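You operate a simulated robot arm through the tools that you are given. There is no shell and no other tool.

Carry out the task below with a simulated robot arm. There is one attempt and no reset: what you move stays moved.

Task
Mix coolant by the mix card, stir it and test its strength.
Fine: run about the card's water into the can first, then pump its dose with the green pump (50 ml a stroke); crank till no streaks show; test last; spill none.

Only the result counts: the job must be done as asked and must still hold three seconds after the hand-in. Knocking over, shifting, dropping, spilling or breaking anything else fails it.

Robot
A 6-joint arm with a two-finger gripper, fixed in place. Base frame: the origin is at the foot of the arm, x ahead of it, y to its left, z up; the work surface is at about z = 0.88. Lengths are in m, angles in rad, forces in N, time in s.
Its first joint turns from -2.897 to 2.897 rad. Payload 2.45 kg.
The TCP is the grasp point between the finger pads, 0.02 m short of the fingertips. In the tool frame z runs along the fingers and y along their closing line. Largest opening 0.14 m; the body of the gripper starts 0.168 m behind the TCP.
Orientation is told as [roll, pitch, yaw] about the base's x, y, z axes, in that order, counted from this pose: with the fingers straight down and closing along the base's y, the tool's x points along the base's -x, its y along +y and its z along -z.

Tools
- The arm moves only by the tool drive_tool. Its argument "targets" is text: rows parted by semicolons, each of 6 numbers parted by spaces: the shift along the tool's x, y, z in cm, then the turn, a rotation vector about the tool's x, y, z in rad. In form: dx dy dz ax ay az; .... A call has 1 to 20 rows; each row is the pose to reach, as a shift and turn from the pose commanded when the call began, along the tool's axes at that moment. "fingers" is the opening, from 0 (shut) to 1 (fully open), set as the call begins (left out, the last holds). Each row takes 0.2 s and may step no farther than 0.05 m and 0.15 rad from the row before; otherwise, or with a gripper value out of range, the whole call is refused. A pose out of reach is approached as far as the arm can. The call stops where the force on the tool passes 90 N (or 10 N more than at its start, if that is more) or the arm is blocked; 0.2 s more then pass. The fingers move at their own pace (about 0.045 m/s each) and stop on an object; they squeeze with about 40 N. The grip force told is the motor's: it shows also when the fingers shut on nothing. Time passes only in rows, and 0.2 s behind the last, so rows that repeat a pose let the fingers close. The reply holds the time, the measured pose of the TCP, the force on the tool along the base axes, the opening and the grip force, in the units named above and with some noise, with the torque about the TCP (base axes, N m) and any sound that the robot's microphone picked up.
- Cameras (640 x 400 px; columns grow to the right, rows downward): "scene" is fixed at [0.2192, 0.5006, 1.671]; the picture's right is [-0.67, -0.74, 0.00], its down [-0.40, 0.36, -0.84] and it looks along [0.62, -0.57, -0.54] (base axes); focal length 320 px, centre (320, 200). "wrist" rides on the gripper at [0.078, 0.011, -0.209] in the tool frame; the picture's right is [-0.14, 0.99, 0.00], its down [-0.92, -0.13, -0.37] and it looks along [-0.37, -0.05, 0.93] (tool axes); focal length 280 px, centre (320, 200). There is no depth. A picture from a camera that has moved, and an enlarged one, comes with that camera's place and axes in the base frame and with its lens.
- get_image(camera): a new picture of that camera. It takes no simulated time.
- inspect(camera, box): a new picture of the part [left, top, right, bottom] of that camera's present view, enlarged. It takes no simulated time.
- job_done(): hands the job in; it is judged then, once.

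Places have to be worked out from the pictures, the camera data and where the tool is seen. Open the gripper and draw the arm clear of the work before you hand the job in, unless the task says otherwise.

The tools are called after "Request:" as name(argument=value, ...) on one line, values as JSON. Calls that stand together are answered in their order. drive_tool: Moves the arm, as the interface text tells. Its arguments: {"type":"object","properties":{"targets":{"type":"string"},"fingers":{"type":"number"}},"required":["targets"]} The other tools are called the same way: get_image (camera) takes a picture; inspect (camera, box) takes an enlarged picture of a part of a camera's view; job_done () hands the job in.

At the start:

```text
clock: 0.0
tool_pos: [0.6626, -0.2001, 1.4006]
orientation: [0.001, 0.003, 0.0]
force: [0.0, -0.1, -0.2]
torque: [-0.01, 0.0, 0.01]
opening: 0.14
grasp_force: 0.0
```

scene: 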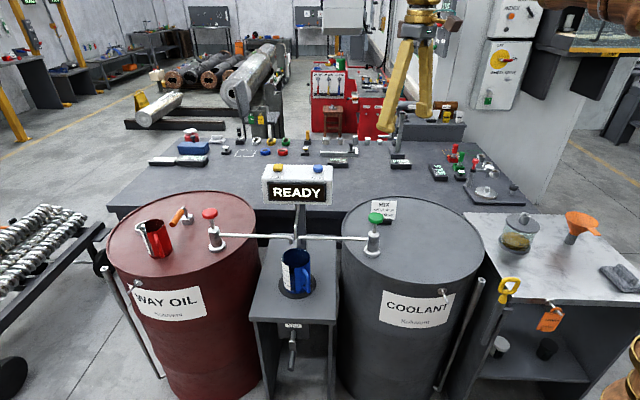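
wrist: 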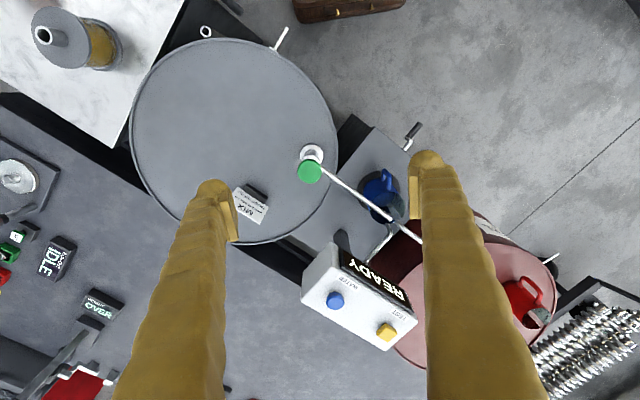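

I start by looking closely at the mix card, the display box and the mixing station.

Request:
inspect(camera="scene", box=[340, 180, 420, 230])

Request:
inspect(camera="wrist", box=[220, 170, 284, 230])

Request:
inspect(camera="scene", box=[190, 150, 400, 390])

Request:
inspect(camera="wrist", box=[280, 110, 440, 360])

```text
8.00 times, centred on (380, 205) of scene
camera zoom: at [0.2192, 0.5006, 1.671], right [-0.67, -0.74, 0.0], down [-0.4, 0.36, -0.84], along [0.62, -0.57, -0.54], focal length 2564 px, centre (-160, 160)
```

zoom: 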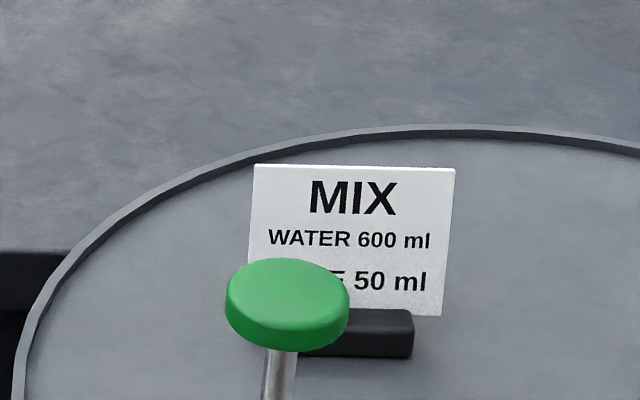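

```text
6.67 times, centred on (252, 200) of wrist
camera zoom: at [0.5841, -0.1882, 1.6101], right [0.14, 0.99, 0.0], down [0.92, -0.13, 0.37], along [0.37, -0.05, -0.93], focal length 1869 px, centre (773, 200)
```

zoom: 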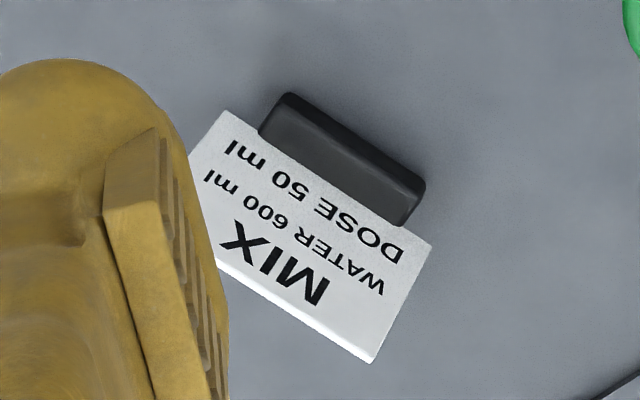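

```text
1.67 times, centred on (295, 270) of scene
camera zoom: at [0.2192, 0.5006, 1.671], right [-0.67, -0.74, 0.0], down [-0.4, 0.36, -0.84], along [0.62, -0.57, -0.54], focal length 534 px, centre (362, 83)
```

zoom: 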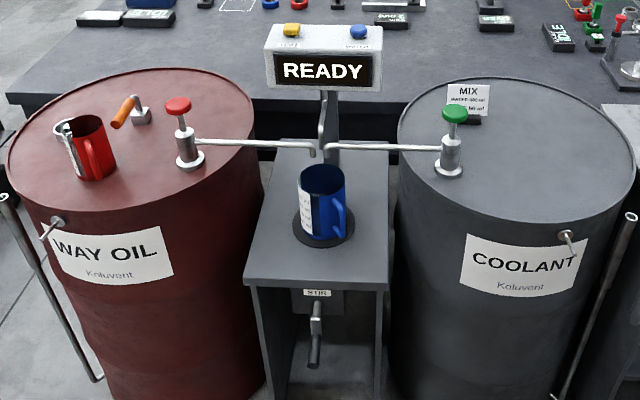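

```text
1.60 times, centred on (360, 235) of wrist
camera zoom: at [0.5841, -0.1882, 1.6101], right [0.14, 0.99, 0.0], down [0.92, -0.13, 0.37], along [0.37, -0.05, -0.93], focal length 449 px, centre (256, 144)
```

zoom: 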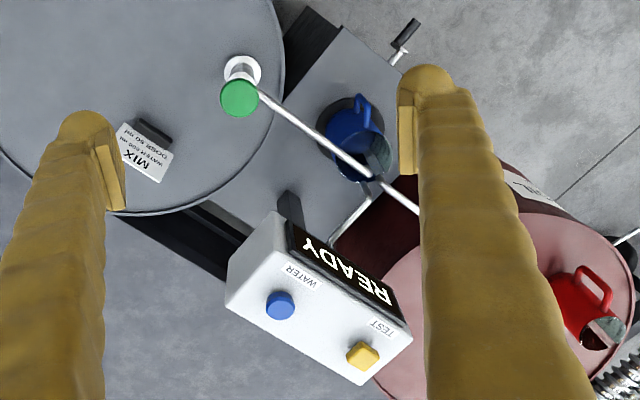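

The card reads WATER 600 ml, DOSE 50 ml (one green stroke). By triangulation the blue WATER button is at about (1.01,-0.22,1.13), the yellow TEST button at (1.12,-0.11,1.125) and the green pump cap at (0.735,-0.23,1.055). I move the wrist camera forward for a closer look.

Request:
drive_tool(targets="-3.8 0 0 0 0 0; -7.6 0 0 0 0 0; -11.4 0 0 0 0 0; -15.2 0 0 0 0 0; -19 0 0 0 0 0", fingers=1)

Request:
get_image(camera="wrist")

Request:
inspect(camera="scene", box=[250, 310, 340, 400])

Request:
inspect(camera="scene", box=[250, 150, 350, 215])

Request:
inspect(camera="scene", box=[250, 210, 400, 310])

```text
clock: 1.2
tool_pos: [0.8521, -0.1995, 1.4021]
orientation: [0.0, -0.002, 0.003]
force: [0.0, -0.2, 1.4]
torque: [-0.06, -0.12, 0.0]
opening: 0.1399
grasp_force: 0.1
```

```text
taken
camera wrist: at [0.7731, -0.1889, 1.6112], right [0.14, 0.99, 0.0], down [0.92, -0.13, 0.37], along [0.37, -0.05, -0.93], focal length 280 px, centre (320, 200)
```

wrist: 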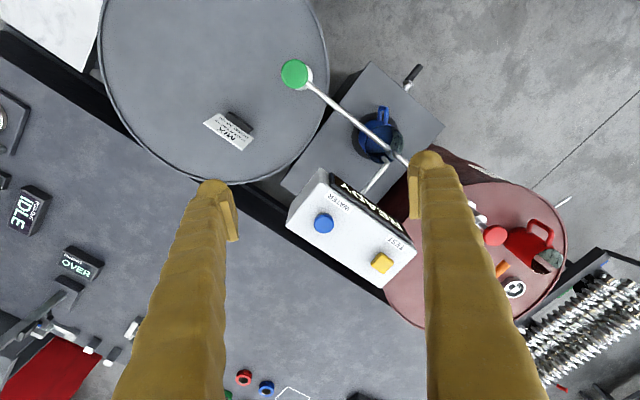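

```text
4.44 times, centred on (295, 355) of scene
camera zoom: at [0.2192, 0.5006, 1.671], right [-0.67, -0.74, 0.0], down [-0.4, 0.36, -0.84], along [0.62, -0.57, -0.54], focal length 1424 px, centre (431, -489)
```

zoom: 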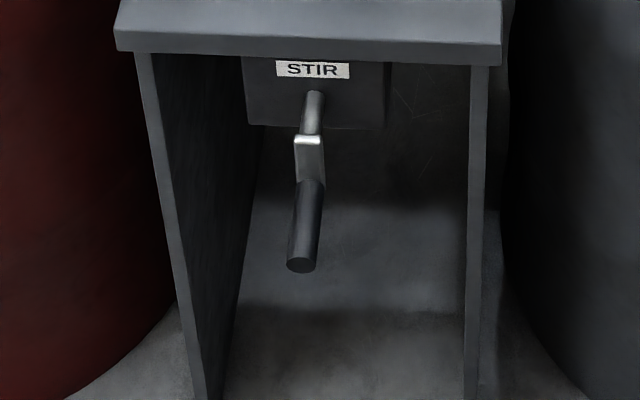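

```text
6.15 times, centred on (300, 182) of scene
camera zoom: at [0.2192, 0.5006, 1.671], right [-0.67, -0.74, 0.0], down [-0.4, 0.36, -0.84], along [0.62, -0.57, -0.54], focal length 1972 px, centre (443, 308)
```

zoom: 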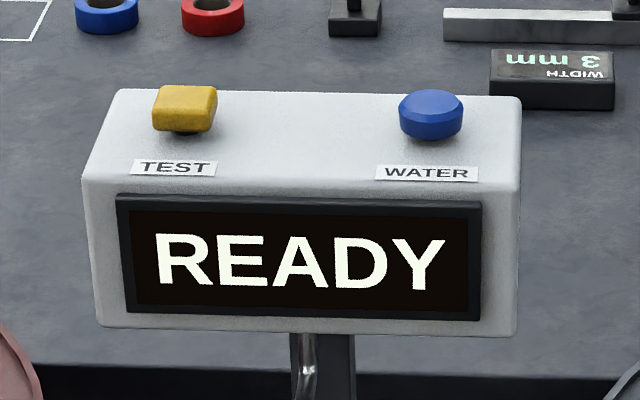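

```text
4.00 times, centred on (325, 260) of scene
camera zoom: at [0.2192, 0.5006, 1.671], right [-0.67, -0.74, 0.0], down [-0.4, 0.36, -0.84], along [0.62, -0.57, -0.54], focal length 1282 px, centre (300, -40)
```

zoom: 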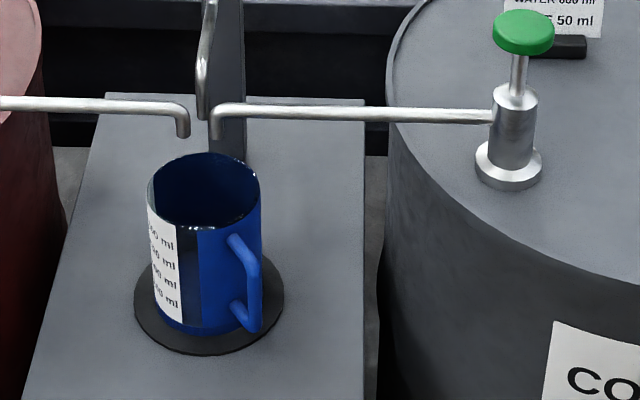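

I now zoom in with the wrist camera on the can, spouts, buttons and pump to triangulate them better.

Request:
inspect(camera="wrist", box=[260, 50, 460, 175])

Request:
inspect(camera="wrist", box=[280, 160, 440, 310])

```text
3.20 times, centred on (360, 112) of wrist
camera zoom: at [0.7731, -0.1889, 1.6112], right [0.14, 0.99, 0.0], down [0.92, -0.13, 0.37], along [0.37, -0.05, -0.93], focal length 897 px, centre (192, 480)
```

zoom: 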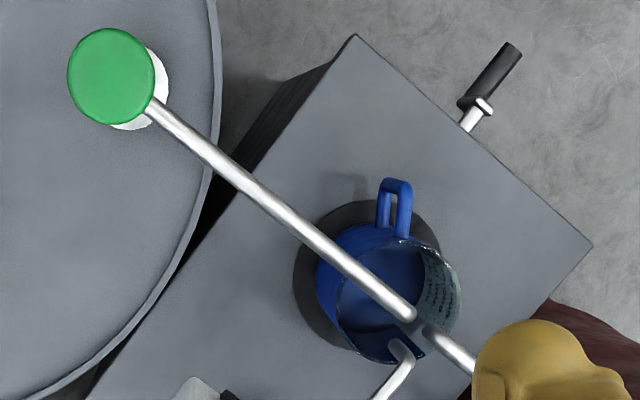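

```text
2.67 times, centred on (360, 235) of wrist
camera zoom: at [0.7731, -0.1889, 1.6112], right [0.14, 0.99, 0.0], down [0.92, -0.13, 0.37], along [0.37, -0.05, -0.93], focal length 748 px, centre (213, 107)
```

zoom: 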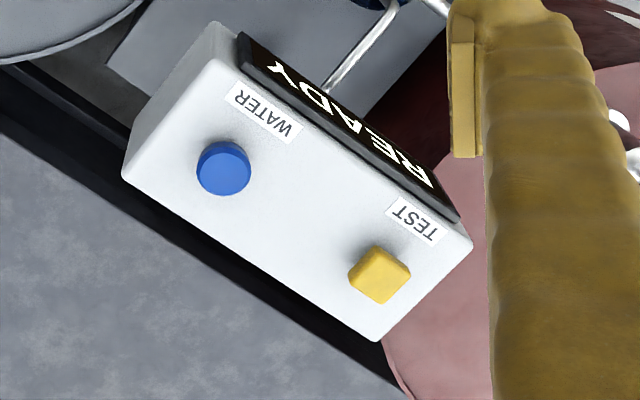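

Refined estimates: the blue button top is at (1.011,-0.216,1.129) and the yellow at (1.125,-0.109,1.12), both beyond the plain tool-down reach, so I tilt the tool outward. I shut the fingers and move above the blue button with some clearance.

Request:
drive_tool(targets="-2.8 -0.3 2.5 0 -0.05 0; -5.6 -0.6 5 0 -0.1 0; -8.4 -0.8 7.5 0 -0.15 0; -11.2 -1.1 10 0 -0.2 0; -14 -1.4 12.5 0 -0.25 0; -16.7 -1.6 15 0 -0.3 0; -16.7 -1.6 15 0 -0.3 0; -16.7 -1.6 15 0 -0.3 0", fingers=0)

Request:
get_image(camera="wrist")

Request:
get_image(camera="scene")

```text
clock: 3.0
tool_pos: [1.0207, -0.2156, 1.252]
orientation: [0.001, -0.3, -0.001]
force: [-0.2, -0.4, 0.7]
torque: [0.01, 0.0, -0.01]
opening: 0.0
grasp_force: 16.2
```

```text
taken
camera wrist: at [0.8833, -0.2048, 1.4283], right [0.13, 0.99, 0.04], down [0.77, -0.13, 0.62], along [0.62, -0.05, -0.78], focal length 280 px, centre (320, 200)
```

wrist: 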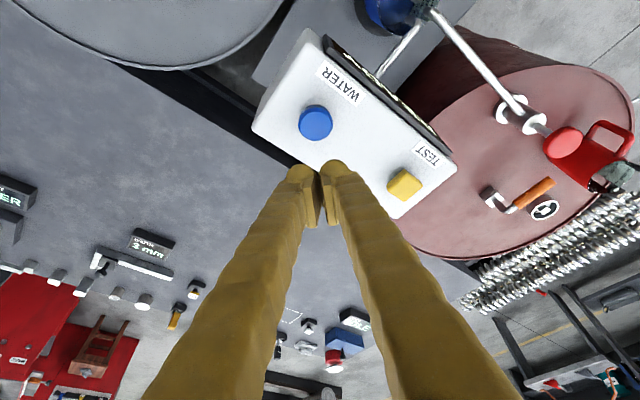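

```text
taken
```

scene: 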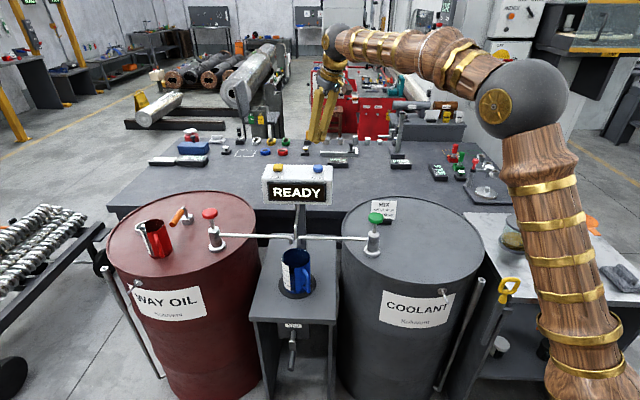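

The pose is reached exactly, and this view confirms blue at (1.010,-0.214,1.129); contact is expected near TCP z≈1.153. I descend straight to about 1 cm above it.

Request:
drive_tool(targets="1.18 0 3.82 0 0 0; 2.01 0 6.5 0 0 0; 2.54 0 8.22 0 0 0", fingers=0)

Request:
get_image(camera="wrist")

Request:
inspect(camera="scene", box=[250, 110, 370, 215])

```text
clock: 3.8
tool_pos: [1.0198, -0.2164, 1.1657]
orientation: [0.0, -0.302, -0.001]
force: [-0.3, -0.2, 0.0]
torque: [-0.03, -0.03, 0.01]
opening: 0.0001
grasp_force: 29.0
```

```text
taken
camera wrist: at [0.8833, -0.2045, 1.3419], right [0.13, 0.99, 0.04], down [0.77, -0.13, 0.63], along [0.62, -0.05, -0.78], focal length 280 px, centre (320, 200)
```

wrist: 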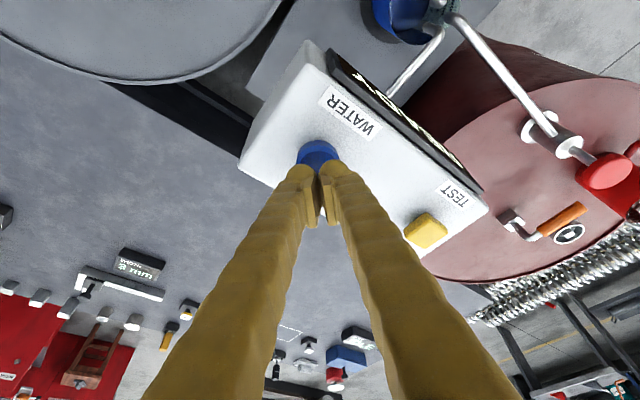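

```text
3.81 times, centred on (310, 162) of scene
camera zoom: at [0.2192, 0.5006, 1.671], right [-0.67, -0.74, 0.0], down [-0.4, 0.36, -0.84], along [0.62, -0.57, -0.54], focal length 1221 px, centre (358, 343)
```

zoom: 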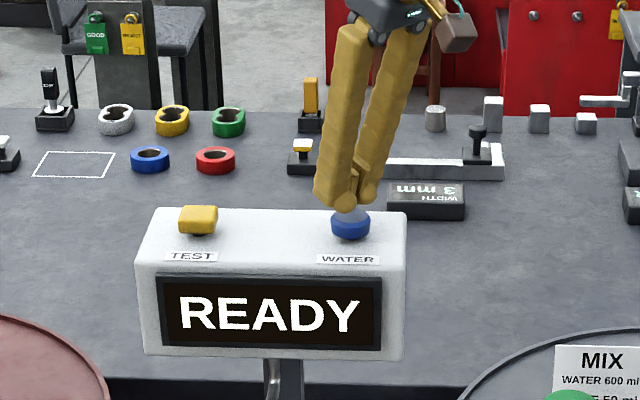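

The fingertips sit right over the blue cap. I lower another 1.2 cm to about contact and check force and display.

Request:
drive_tool(targets="0.18 0 0.57 0 0 0; 0.35 0 1.15 0 0 0", fingers=0)

Request:
inspect(camera="scene", box=[250, 110, 370, 215])

```text
clock: 4.4
tool_pos: [1.019, -0.2157, 1.1532]
orientation: [0.002, -0.301, 0.0]
force: [-0.3, 0.8, 0.3]
torque: [-0.01, -0.01, 0.03]
opening: 0.0062
grasp_force: 29.7
```

```text
3.81 times, centred on (310, 162) of scene
camera zoom: at [0.2192, 0.5006, 1.671], right [-0.67, -0.74, 0.0], down [-0.4, 0.36, -0.84], along [0.62, -0.57, -0.54], focal length 1221 px, centre (358, 343)
```

zoom: 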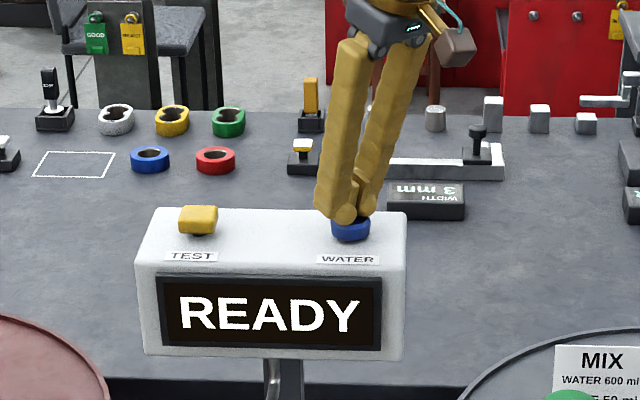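

The tips look to be touching the cap but the force is still near zero. I press another 3 mm.

Request:
drive_tool(targets="0.09 0 0.29 0 0 0", fingers=0)

Request:
inspect(camera="scene", box=[250, 110, 370, 215])

```text
clock: 4.8
tool_pos: [1.0192, -0.2156, 1.1503]
orientation: [-0.001, -0.3, 0.0]
force: [-0.5, 1.3, 1.4]
torque: [0.0, 0.04, -0.03]
opening: 0.0061
grasp_force: 29.2
heard: click
```

```text
3.81 times, centred on (310, 162) of scene
camera zoom: at [0.2192, 0.5006, 1.671], right [-0.67, -0.74, 0.0], down [-0.4, 0.36, -0.84], along [0.62, -0.57, -0.54], focal length 1221 px, centre (358, 343)
```

zoom: 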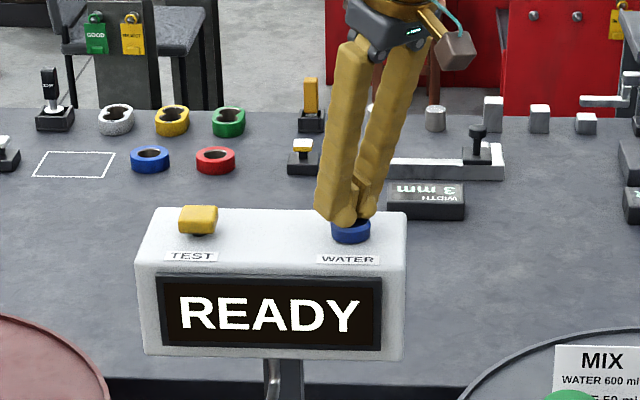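

A click was heard, so the button is pressed; now I check the can and the water spout.

Request:
inspect(camera="scene", box=[260, 215, 340, 305])

Request:
get_image(camera="wrist")

```text
4.44 times, centred on (300, 260) of scene
camera zoom: at [0.2192, 0.5006, 1.671], right [-0.67, -0.74, 0.0], down [-0.4, 0.36, -0.84], along [0.62, -0.57, -0.54], focal length 1424 px, centre (409, -67)
```

zoom: 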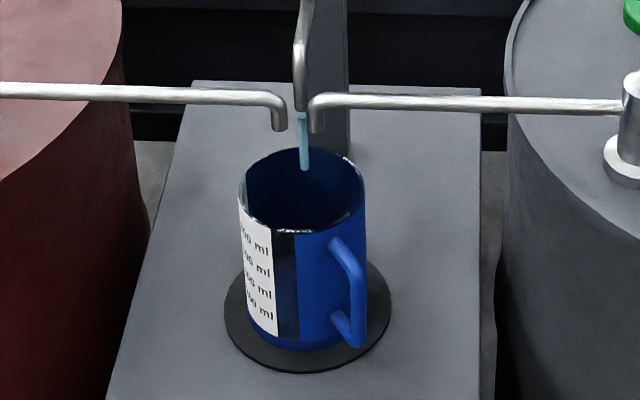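

```text
taken
camera wrist: at [0.8832, -0.2043, 1.3269], right [0.13, 0.99, 0.04], down [0.77, -0.13, 0.62], along [0.62, -0.05, -0.78], focal length 280 px, centre (320, 200)
```

wrist: 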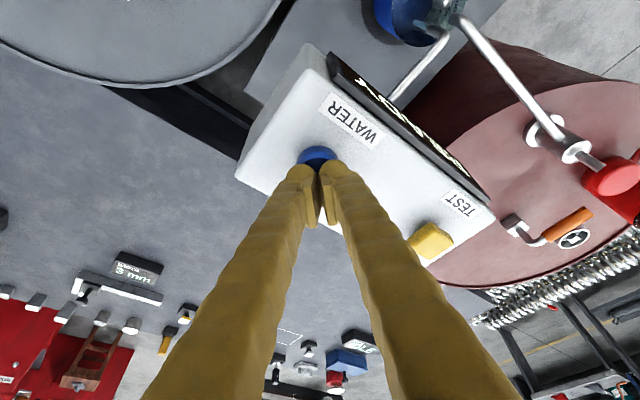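

Water is flowing into the can and it has a sight window next to a scale. I zoom in on the scale.

Request:
inspect(camera="scene", box=[280, 245, 320, 305])

Request:
inspect(camera="wrist", box=[360, 0, 480, 60])

```text
6.67 times, centred on (300, 275) of scene
camera zoom: at [0.2192, 0.5006, 1.671], right [-0.67, -0.74, 0.0], down [-0.4, 0.36, -0.84], along [0.62, -0.57, -0.54], focal length 2137 px, centre (453, -300)
```

zoom: 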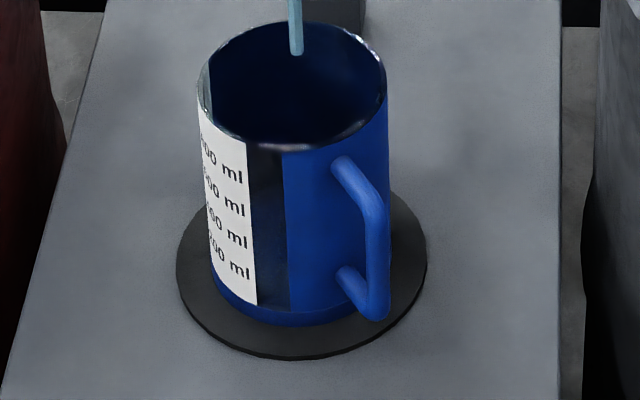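

```text
5.33 times, centred on (420, 30) of wrist
camera zoom: at [0.8832, -0.2043, 1.3269], right [0.13, 0.99, 0.04], down [0.77, -0.13, 0.62], along [0.62, -0.05, -0.78], focal length 1495 px, centre (-213, 1107)
```

zoom: 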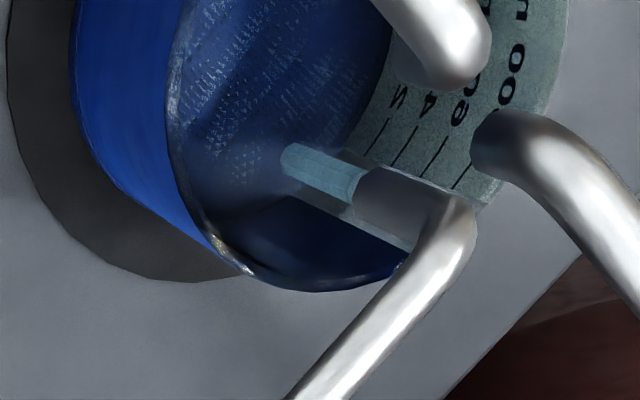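

Marks are 200/400/600/800 ml beside the sight strip. I hold the button for a moment to learn the flow rate.

Request:
drive_tool(targets="0 0 0 0 0 0; 0 0 0 0 0 0", fingers=0)

Request:
inspect(camera="scene", box=[280, 245, 320, 305])

Request:
inspect(camera="wrist", box=[360, 0, 480, 60])

Request:
inspect(camera="scene", box=[250, 110, 370, 215])

```text
clock: 5.4
tool_pos: [1.0201, -0.2157, 1.1499]
orientation: [0.0, -0.3, 0.0]
force: [0.2, 0.2, 2.9]
torque: [0.0, -0.01, -0.03]
opening: 0.006
grasp_force: 29.5
```

```text
6.67 times, centred on (300, 275) of scene
camera zoom: at [0.2192, 0.5006, 1.671], right [-0.67, -0.74, 0.0], down [-0.4, 0.36, -0.84], along [0.62, -0.57, -0.54], focal length 2137 px, centre (453, -300)
```

zoom: 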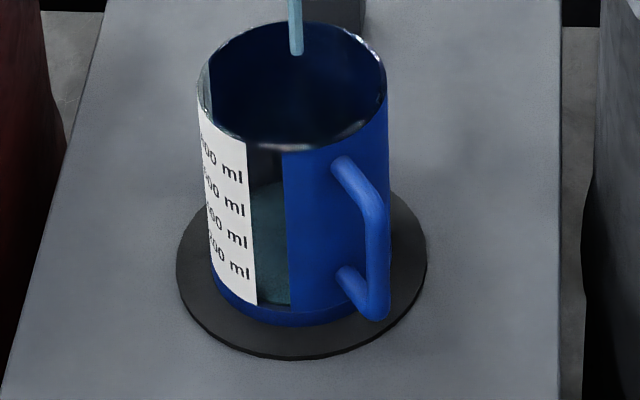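

```text
5.33 times, centred on (420, 30) of wrist
camera zoom: at [0.8832, -0.2044, 1.3268], right [0.13, 0.99, 0.04], down [0.77, -0.13, 0.62], along [0.62, -0.05, -0.78], focal length 1495 px, centre (-213, 1107)
```

zoom: 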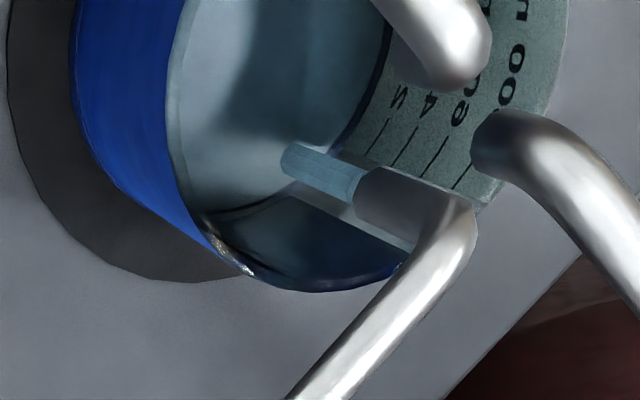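

```text
3.81 times, centred on (310, 162) of scene
camera zoom: at [0.2192, 0.5006, 1.671], right [-0.67, -0.74, 0.0], down [-0.4, 0.36, -0.84], along [0.62, -0.57, -0.54], focal length 1221 px, centre (358, 343)
```

zoom: 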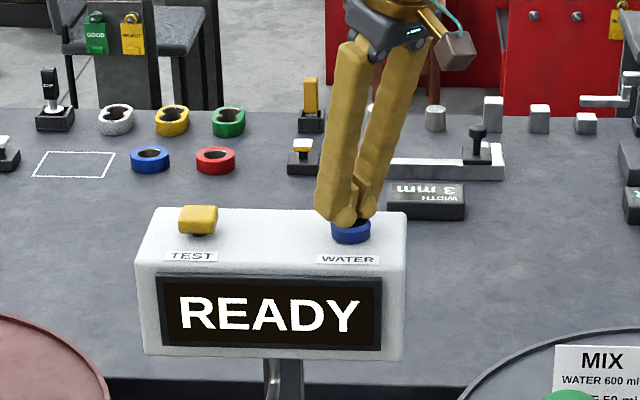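

The level has risen quickly. Before letting more time pass I zoom in hard on the sight strip and the inside scale.

Request:
inspect(camera="scene", box=[290, 262, 302, 295])

Request:
inspect(camera="scene", box=[290, 260, 310, 275])

Request:
inspect(camera="wrist", box=[390, 0, 460, 44])

```text
12.12 times, centred on (296, 278) of scene
camera zoom: at [0.2192, 0.5006, 1.671], right [-0.67, -0.74, 0.0], down [-0.4, 0.36, -0.84], along [0.62, -0.57, -0.54], focal length 3885 px, centre (611, -752)
```

zoom: 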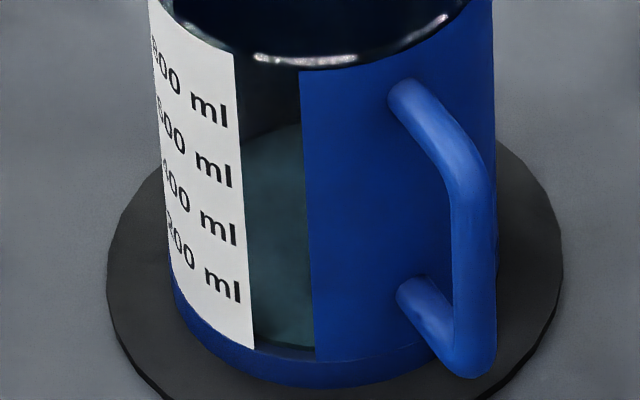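

```text
16.00 times, centred on (300, 268) of scene
camera zoom: at [0.2192, 0.5006, 1.671], right [-0.67, -0.74, 0.0], down [-0.4, 0.36, -0.84], along [0.62, -0.57, -0.54], focal length 5128 px, centre (640, -880)
```

zoom: 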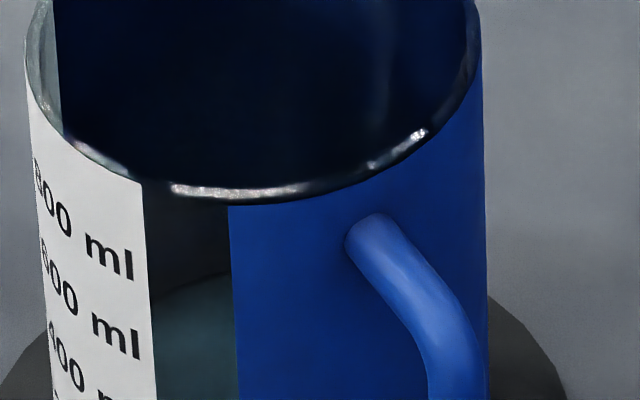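

```text
9.09 times, centred on (425, 22) of wrist
camera zoom: at [0.8832, -0.2044, 1.3268], right [0.13, 0.99, 0.04], down [0.77, -0.13, 0.62], along [0.62, -0.05, -0.78], focal length 2549 px, centre (-634, 1818)
```

zoom: 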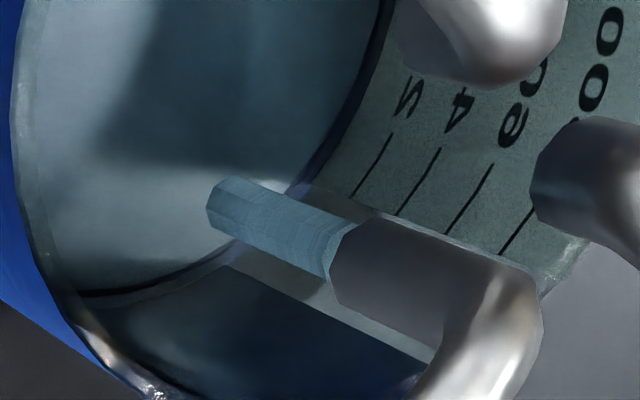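

From above the surface still lies well below the 200 line (the green seen through the strip is the surface viewed through the window). I hold about 1.2 s more and re-read from the wrist view.

Request:
drive_tool(targets="0 0 0 0 0 0; 0 0 0 0 0 0; 0 0 0 0 0 0; 0 0 0 0 0 0; 0 0 0 0 0 0", fingers=0)

Request:
inspect(camera="wrist", box=[390, 0, 460, 44])

Request:
inspect(camera="scene", box=[290, 262, 302, 295])

```text
clock: 6.6
tool_pos: [1.0206, -0.2163, 1.1495]
orientation: [-0.001, -0.303, 0.0]
force: [-0.6, -0.1, 1.9]
torque: [0.02, 0.01, 0.0]
opening: 0.006
grasp_force: 29.7
```

```text
9.09 times, centred on (425, 22) of wrist
camera zoom: at [0.8832, -0.2044, 1.3268], right [0.13, 0.99, 0.04], down [0.77, -0.13, 0.62], along [0.62, -0.05, -0.78], focal length 2549 px, centre (-634, 1818)
```

zoom: 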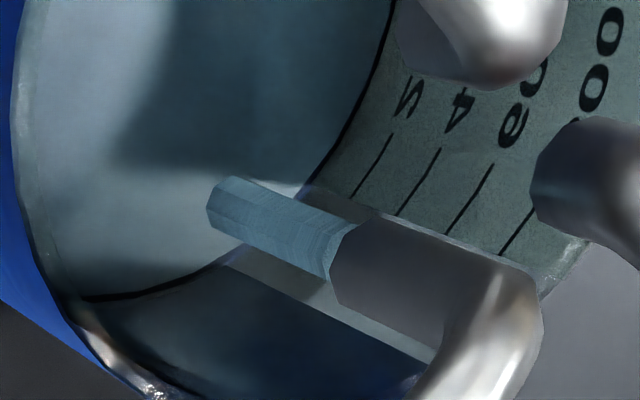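

```text
12.12 times, centred on (296, 278) of scene
camera zoom: at [0.2192, 0.5006, 1.671], right [-0.67, -0.74, 0.0], down [-0.4, 0.36, -0.84], along [0.62, -0.57, -0.54], focal length 3885 px, centre (611, -752)
```

zoom: 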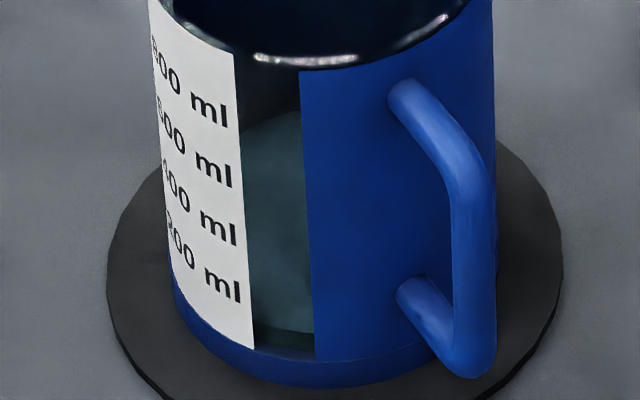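

The level rises about 45 ml/s by the scale spacing, now roughly 80 ml. I hold for another 4 s.

Request:
drive_tool(targets="0 0 0 0 0 0; 0 0 0 0 0 0; 0 0 0 0 0 0; 0 0 0 0 0 0; 0 0 0 0 0 0; 0 0 0 0 0 0; 0 0 0 0 0 0; 0 0 0 0 0 0; 0 0 0 0 0 0; 0 0 0 0 0 0; 0 0 0 0 0 0; 0 0 0 0 0 0; 0 0 0 0 0 0; 0 0 0 0 0 0; 0 0 0 0 0 0; 0 0 0 0 0 0; 0 0 0 0 0 0; 0 0 0 0 0 0; 0 0 0 0 0 0; 0 0 0 0 0 0", fingers=0)

Request:
inspect(camera="wrist", box=[390, 0, 460, 44])

Request:
inspect(camera="scene", box=[290, 262, 302, 295])

Request:
inspect(camera="scene", box=[250, 110, 370, 215])

```text
clock: 10.8
tool_pos: [1.0189, -0.2148, 1.1499]
orientation: [0.0, -0.298, 0.0]
force: [0.6, 1.1, 2.9]
torque: [-0.01, 0.04, 0.01]
opening: 0.0059
grasp_force: 29.6
```

```text
9.09 times, centred on (425, 22) of wrist
camera zoom: at [0.8832, -0.2044, 1.3268], right [0.13, 0.99, 0.04], down [0.77, -0.13, 0.62], along [0.62, -0.05, -0.78], focal length 2549 px, centre (-634, 1818)
```

zoom: 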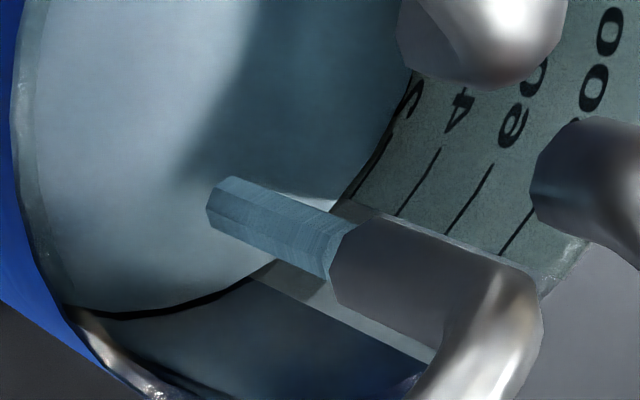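

```text
12.12 times, centred on (296, 278) of scene
camera zoom: at [0.2192, 0.5006, 1.671], right [-0.67, -0.74, 0.0], down [-0.4, 0.36, -0.84], along [0.62, -0.57, -0.54], focal length 3885 px, centre (611, -752)
```

zoom: 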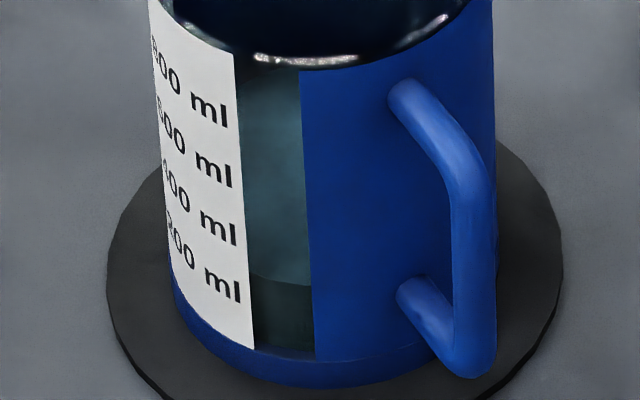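

```text
3.81 times, centred on (310, 162) of scene
camera zoom: at [0.2192, 0.5006, 1.671], right [-0.67, -0.74, 0.0], down [-0.4, 0.36, -0.84], along [0.62, -0.57, -0.54], focal length 1221 px, centre (358, 343)
```

zoom: 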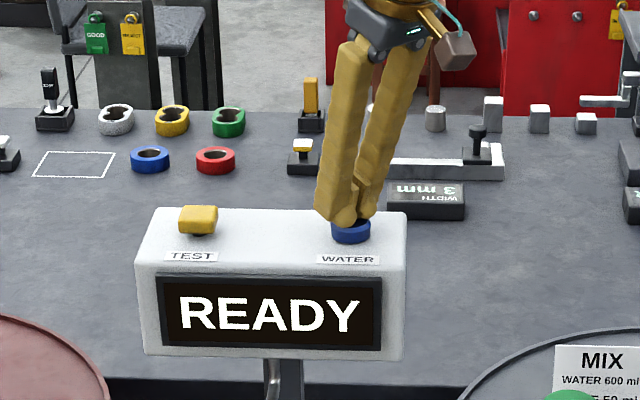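

After about 6 s the surface is right at the 200 line, so ~33 ml/s; 600 ml should come near clock 22.5–23. I hold another 4 s and re-read.

Request:
drive_tool(targets="0 0 0 0 0 0; 0 0 0 0 0 0; 0 0 0 0 0 0; 0 0 0 0 0 0; 0 0 0 0 0 0; 0 0 0 0 0 0; 0 0 0 0 0 0; 0 0 0 0 0 0; 0 0 0 0 0 0; 0 0 0 0 0 0; 0 0 0 0 0 0; 0 0 0 0 0 0; 0 0 0 0 0 0; 0 0 0 0 0 0; 0 0 0 0 0 0; 0 0 0 0 0 0; 0 0 0 0 0 0; 0 0 0 0 0 0; 0 0 0 0 0 0; 0 0 0 0 0 0", fingers=0)

Request:
inspect(camera="wrist", box=[390, 0, 460, 44])

Request:
inspect(camera="scene", box=[290, 262, 302, 295])

```text
clock: 15.0
tool_pos: [1.0185, -0.2158, 1.1503]
orientation: [0.0, -0.3, 0.0]
force: [-0.1, 0.0, 1.7]
torque: [-0.01, 0.02, 0.0]
opening: 0.0058
grasp_force: 29.9
```

```text
9.09 times, centred on (425, 22) of wrist
camera zoom: at [0.8832, -0.2044, 1.3268], right [0.13, 0.99, 0.04], down [0.77, -0.13, 0.62], along [0.62, -0.05, -0.78], focal length 2549 px, centre (-634, 1818)
```

zoom: 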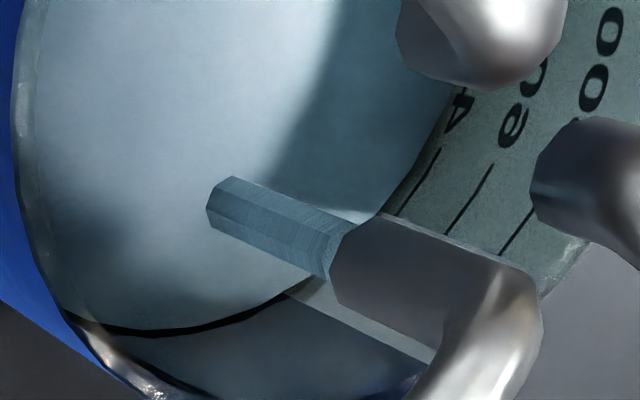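

```text
12.12 times, centred on (296, 278) of scene
camera zoom: at [0.2192, 0.5006, 1.671], right [-0.67, -0.74, 0.0], down [-0.4, 0.36, -0.84], along [0.62, -0.57, -0.54], focal length 3885 px, centre (611, -752)
```

zoom: 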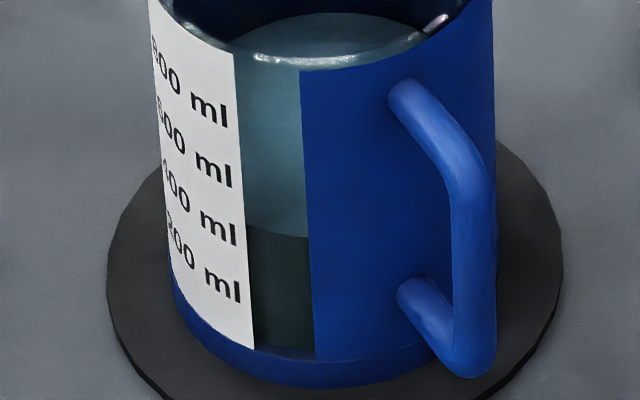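

Correcting the two views for parallax (scene over-reads, the top view under-reads), the level is about 410–420 ml, i.e. ~40 ml/s since the click, giving 600 ml near clock 19.7. I hold 3.4 s more and re-read.

Request:
drive_tool(targets="0 0 0 0 0 0; 0 0 0 0 0 0; 0 0 0 0 0 0; 0 0 0 0 0 0; 0 0 0 0 0 0; 0 0 0 0 0 0; 0 0 0 0 0 0; 0 0 0 0 0 0; 0 0 0 0 0 0; 0 0 0 0 0 0; 0 0 0 0 0 0; 0 0 0 0 0 0; 0 0 0 0 0 0; 0 0 0 0 0 0; 0 0 0 0 0 0; 0 0 0 0 0 0", fingers=0)

Request:
inspect(camera="wrist", box=[390, 0, 460, 44])

Request:
inspect(camera="scene", box=[290, 262, 302, 295])

Request:
inspect(camera="scene", box=[270, 230, 330, 300])

```text
clock: 18.4
tool_pos: [1.0202, -0.2158, 1.1511]
orientation: [0.0, -0.3, 0.0]
force: [0.1, -0.1, 1.3]
torque: [-0.02, 0.0, -0.05]
opening: 0.0056
grasp_force: 29.1
```

```text
9.09 times, centred on (425, 22) of wrist
camera zoom: at [0.8832, -0.2044, 1.3268], right [0.13, 0.99, 0.04], down [0.77, -0.13, 0.62], along [0.62, -0.05, -0.78], focal length 2549 px, centre (-634, 1818)
```

zoom: 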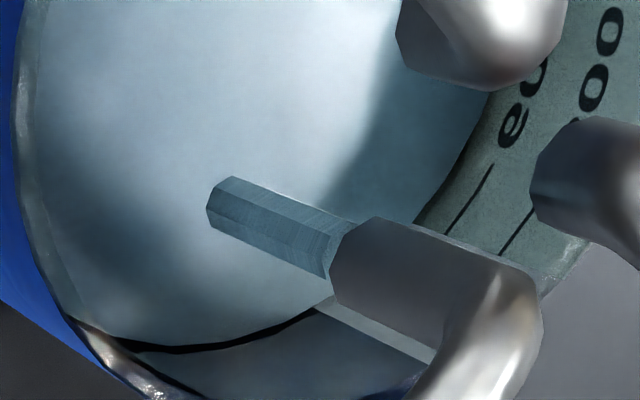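

```text
12.12 times, centred on (296, 278) of scene
camera zoom: at [0.2192, 0.5006, 1.671], right [-0.67, -0.74, 0.0], down [-0.4, 0.36, -0.84], along [0.62, -0.57, -0.54], focal length 3885 px, centre (611, -752)
```

zoom: 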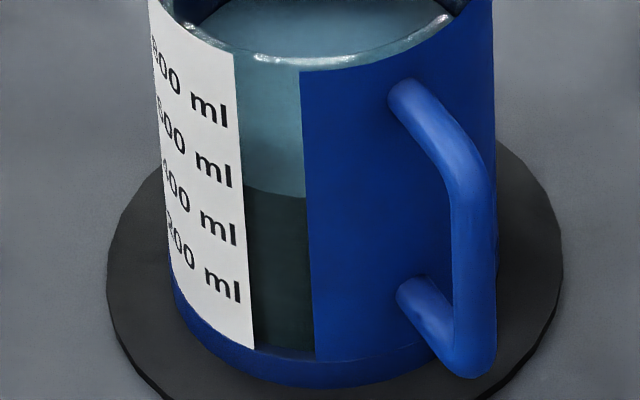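

```text
5.71 times, centred on (300, 265) of scene
camera zoom: at [0.2192, 0.5006, 1.671], right [-0.67, -0.74, 0.0], down [-0.4, 0.36, -0.84], along [0.62, -0.57, -0.54], focal length 1832 px, centre (434, -171)
```

zoom: 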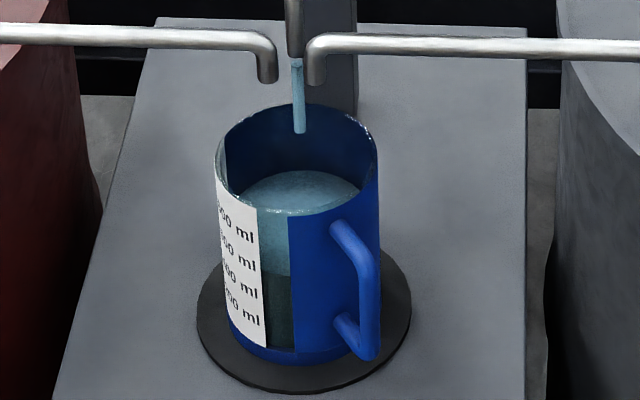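

Both readings agree on roughly 540–550 ml at 18.4 s, matching 40 ml/s. I hold 1.0 s more and then lift off, so the flow stops near 600 ml.

Request:
drive_tool(targets="0 0 0 0 0 0; 0 0 0 0 0 0; 0 0 0 0 0 0; 0 0 0 0 0 0; 0 0 0 0 0 0; -0.3 0 -0.96 0 0 0; -1.33 0 -4.3 0 0 0", fingers=0)

Request:
inspect(camera="wrist", box=[380, 0, 460, 50])

Request:
inspect(camera="scene", box=[290, 262, 302, 295])

Request:
inspect(camera="scene", box=[260, 140, 340, 270])

```text
clock: 20.0
tool_pos: [1.0207, -0.2169, 1.1949]
orientation: [0.0, -0.302, -0.002]
force: [0.6, -0.4, -0.2]
torque: [0.02, 0.02, -0.03]
opening: 0.0003
grasp_force: 29.7
```

```text
8.00 times, centred on (420, 25) of wrist
camera zoom: at [0.8841, -0.2052, 1.3717], right [0.13, 0.99, 0.04], down [0.77, -0.13, 0.62], along [0.62, -0.05, -0.78], focal length 2243 px, centre (-480, 1600)
```

zoom: 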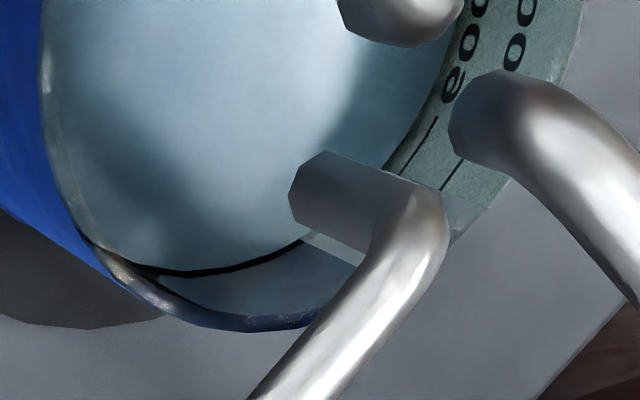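

```text
12.12 times, centred on (296, 278) of scene
camera zoom: at [0.2192, 0.5006, 1.671], right [-0.67, -0.74, 0.0], down [-0.4, 0.36, -0.84], along [0.62, -0.57, -0.54], focal length 3885 px, centre (611, -752)
```

zoom: 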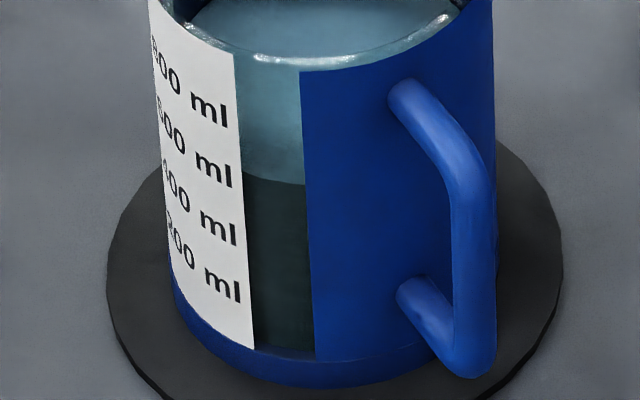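

```text
3.08 times, centred on (300, 205) of scene
camera zoom: at [0.2192, 0.5006, 1.671], right [-0.67, -0.74, 0.0], down [-0.4, 0.36, -0.84], along [0.62, -0.57, -0.54], focal length 986 px, centre (382, 185)
```

zoom: 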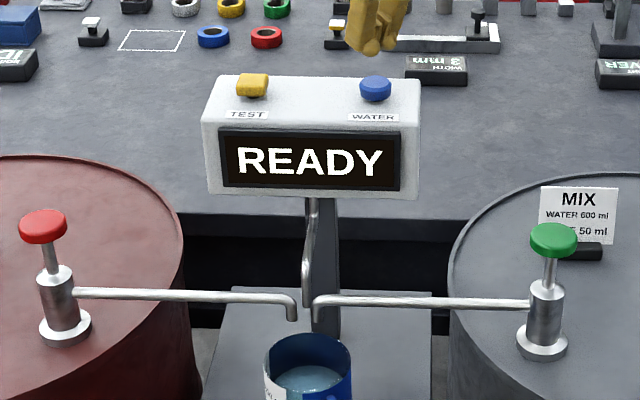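

Releasing stopped the flow; by time and the scale I judge 580–600 ml. Before dosing I want a lower, side-on look at the sight strip, so I lift away and straighten the tool.

Request:
drive_tool(targets="1.55 1.67 -3.45 0 0.05 0; 3.1 3.33 -6.89 0 0.1 0; 4.66 5 -10.34 0 0.15 0; 6.21 6.67 -13.78 0 0.2 0; 7.76 8.33 -17.23 0 0.25 0; 9.31 10 -20.67 0 0.3 0", fingers=1)

```text
clock: 21.4
tool_pos: [0.8682, -0.1171, 1.365]
orientation: [0.001, 0.002, 0.001]
force: [0.3, -0.6, -0.6]
torque: [-0.02, 0.04, 0.02]
opening: 0.1238
grasp_force: 0.0
```

Now at (0.868,-0.117,1.365), upright. I move over toward the front of the stand while yawing by -0.8 rad.

Request:
drive_tool(targets="1.93 4.02 1.08 0 0 0.133; 3.87 8.03 2.17 0 0 0.267; 5.8 12.05 3.25 0 0 0.4; 7.73 16.07 4.33 0 0 0.533; 9.67 20.08 5.42 0 0 0.667; 11.6 24.1 6.5 0 0 0.8", fingers=1)

Request:
get_image(camera="wrist")

Request:
get_image(camera="scene")

```text
clock: 22.8
tool_pos: [0.7527, 0.1268, 1.3001]
orientation: [0.0, -0.001, -0.806]
force: [0.2, -0.1, 0.3]
torque: [-0.05, 0.02, -0.01]
opening: 0.1397
grasp_force: 0.1
```

```text
taken
camera wrist: at [0.7076, 0.1911, 1.5084], right [0.81, 0.59, 0.0], down [0.55, -0.75, 0.37], along [0.22, -0.3, -0.93], focal length 280 px, centre (320, 200)
```

wrist: 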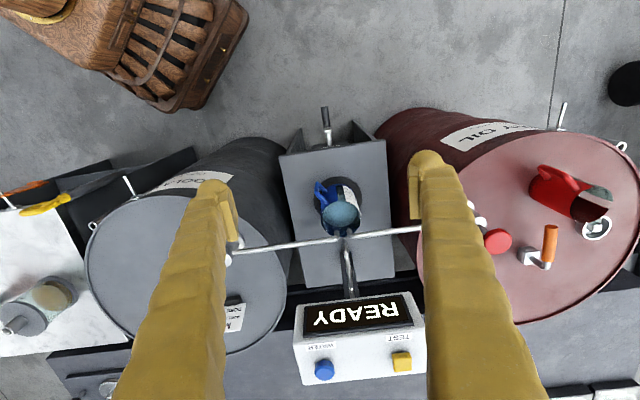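

```text
taken
```

scene: 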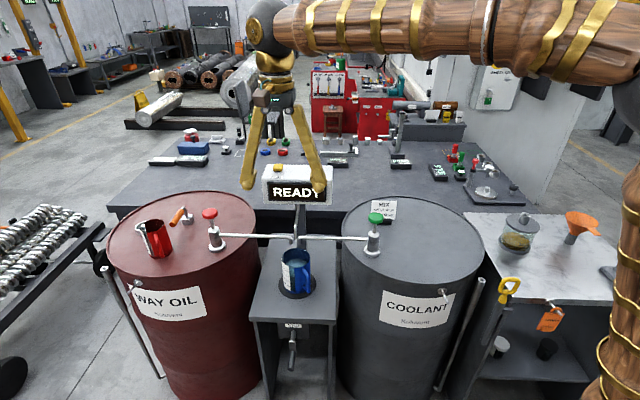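

The station is neatly aligned in this view. I tilt the tool toward the can while descending, watching clearance, to get a low view of the sight strip.

Request:
drive_tool(targets="0 0 3.5 0 -0.142 0; 0 0 7 0 -0.284 0; 0 0 10.5 0 -0.426 0; 0 0 14 0 -0.568 0; 0 0 17.5 0 -0.71 0; 0 0 21 0 -0.85 0", fingers=1)

Request:
get_image(camera="wrist")

Request:
get_image(camera="scene")

```text
clock: 24.2
tool_pos: [0.7545, 0.1263, 1.0898]
orientation: [0.0, -0.852, -0.799]
force: [0.2, 0.7, 1.0]
torque: [0.01, 0.01, -0.04]
opening: 0.14
grasp_force: 0.0
```

```text
taken
camera wrist: at [0.616, 0.2835, 1.1683], right [0.77, 0.63, 0.1], down [0.14, -0.33, 0.94], along [0.62, -0.71, -0.34], focal length 280 px, centre (320, 200)
```

wrist: 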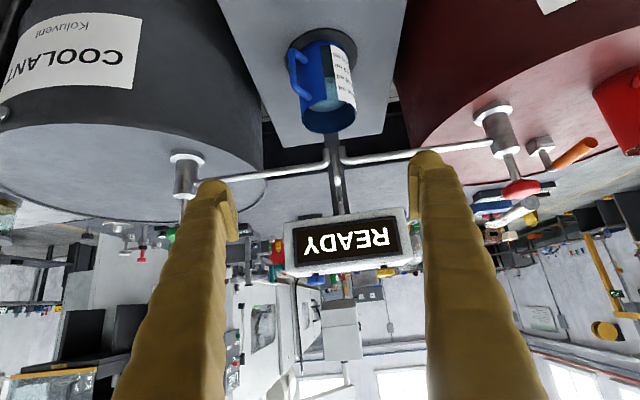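

```text
taken
```

scene: 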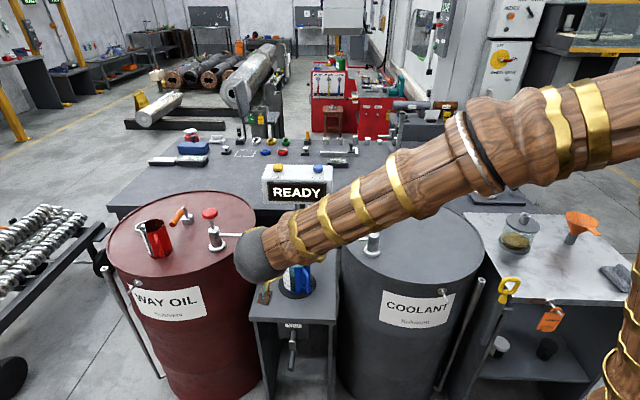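

The can shows upside-down at the top of the view, still seen from about 35° above. I lower the camera another 17 cm straight down for a flatter look.

Request:
drive_tool(targets="3.2 0 2.8 0 0 0; 6.4 0 5.6 0 0 0; 9.6 0 8.4 0 0 0; 12.8 0 11.2 0 0 0", fingers=1)

Request:
get_image(camera="wrist")

```text
clock: 25.2
tool_pos: [0.7537, 0.1245, 0.9186]
orientation: [-0.002, -0.85, -0.802]
force: [0.6, 0.3, 1.1]
torque: [0.01, 0.03, -0.01]
opening: 0.1401
grasp_force: 0.0
```

```text
taken
camera wrist: at [0.6156, 0.2836, 0.9979], right [0.77, 0.62, 0.1], down [0.14, -0.33, 0.94], along [0.62, -0.71, -0.34], focal length 280 px, centre (320, 200)
```

wrist: 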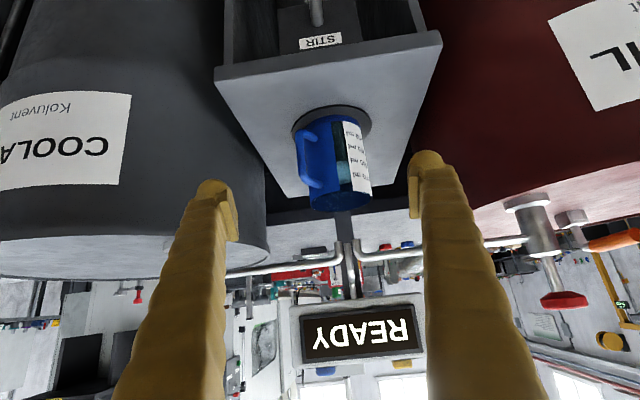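

The can is now seen nearly side-on. I enlarge the strip and scale.

Request:
inspect(camera="wrist", box=[300, 105, 390, 215])

Request:
inspect(camera="wrist", box=[325, 115, 380, 200])

```text
3.64 times, centred on (345, 160) of wrist
camera zoom: at [0.6156, 0.2836, 0.9979], right [0.77, 0.62, 0.1], down [0.14, -0.33, 0.94], along [0.62, -0.71, -0.34], focal length 1020 px, centre (229, 346)
```

zoom: 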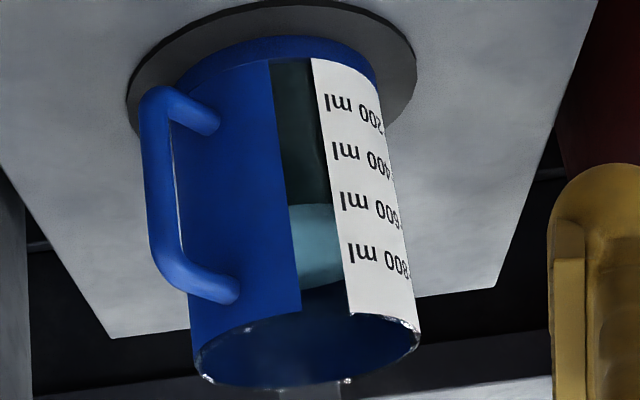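

```text
4.71 times, centred on (352, 158) of wrist
camera zoom: at [0.6156, 0.2836, 0.9979], right [0.77, 0.62, 0.1], down [0.14, -0.33, 0.94], along [0.62, -0.71, -0.34], focal length 1320 px, centre (167, 400)
```

zoom: 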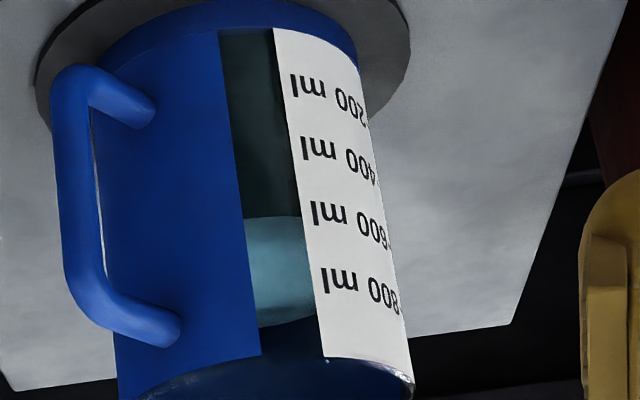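

The side view puts the waterline right about the 600 mark; I take one tighter view to confirm.

Request:
inspect(camera="wrist", box=[340, 145, 376, 180])

```text
11.43 times, centred on (358, 162) of wrist
camera zoom: at [0.6156, 0.2836, 0.9979], right [0.77, 0.62, 0.1], down [0.14, -0.33, 0.94], along [0.62, -0.71, -0.34], focal length 3204 px, centre (-114, 629)
```

zoom: 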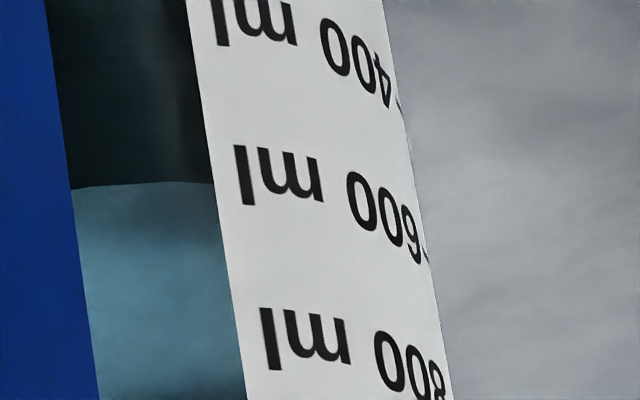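

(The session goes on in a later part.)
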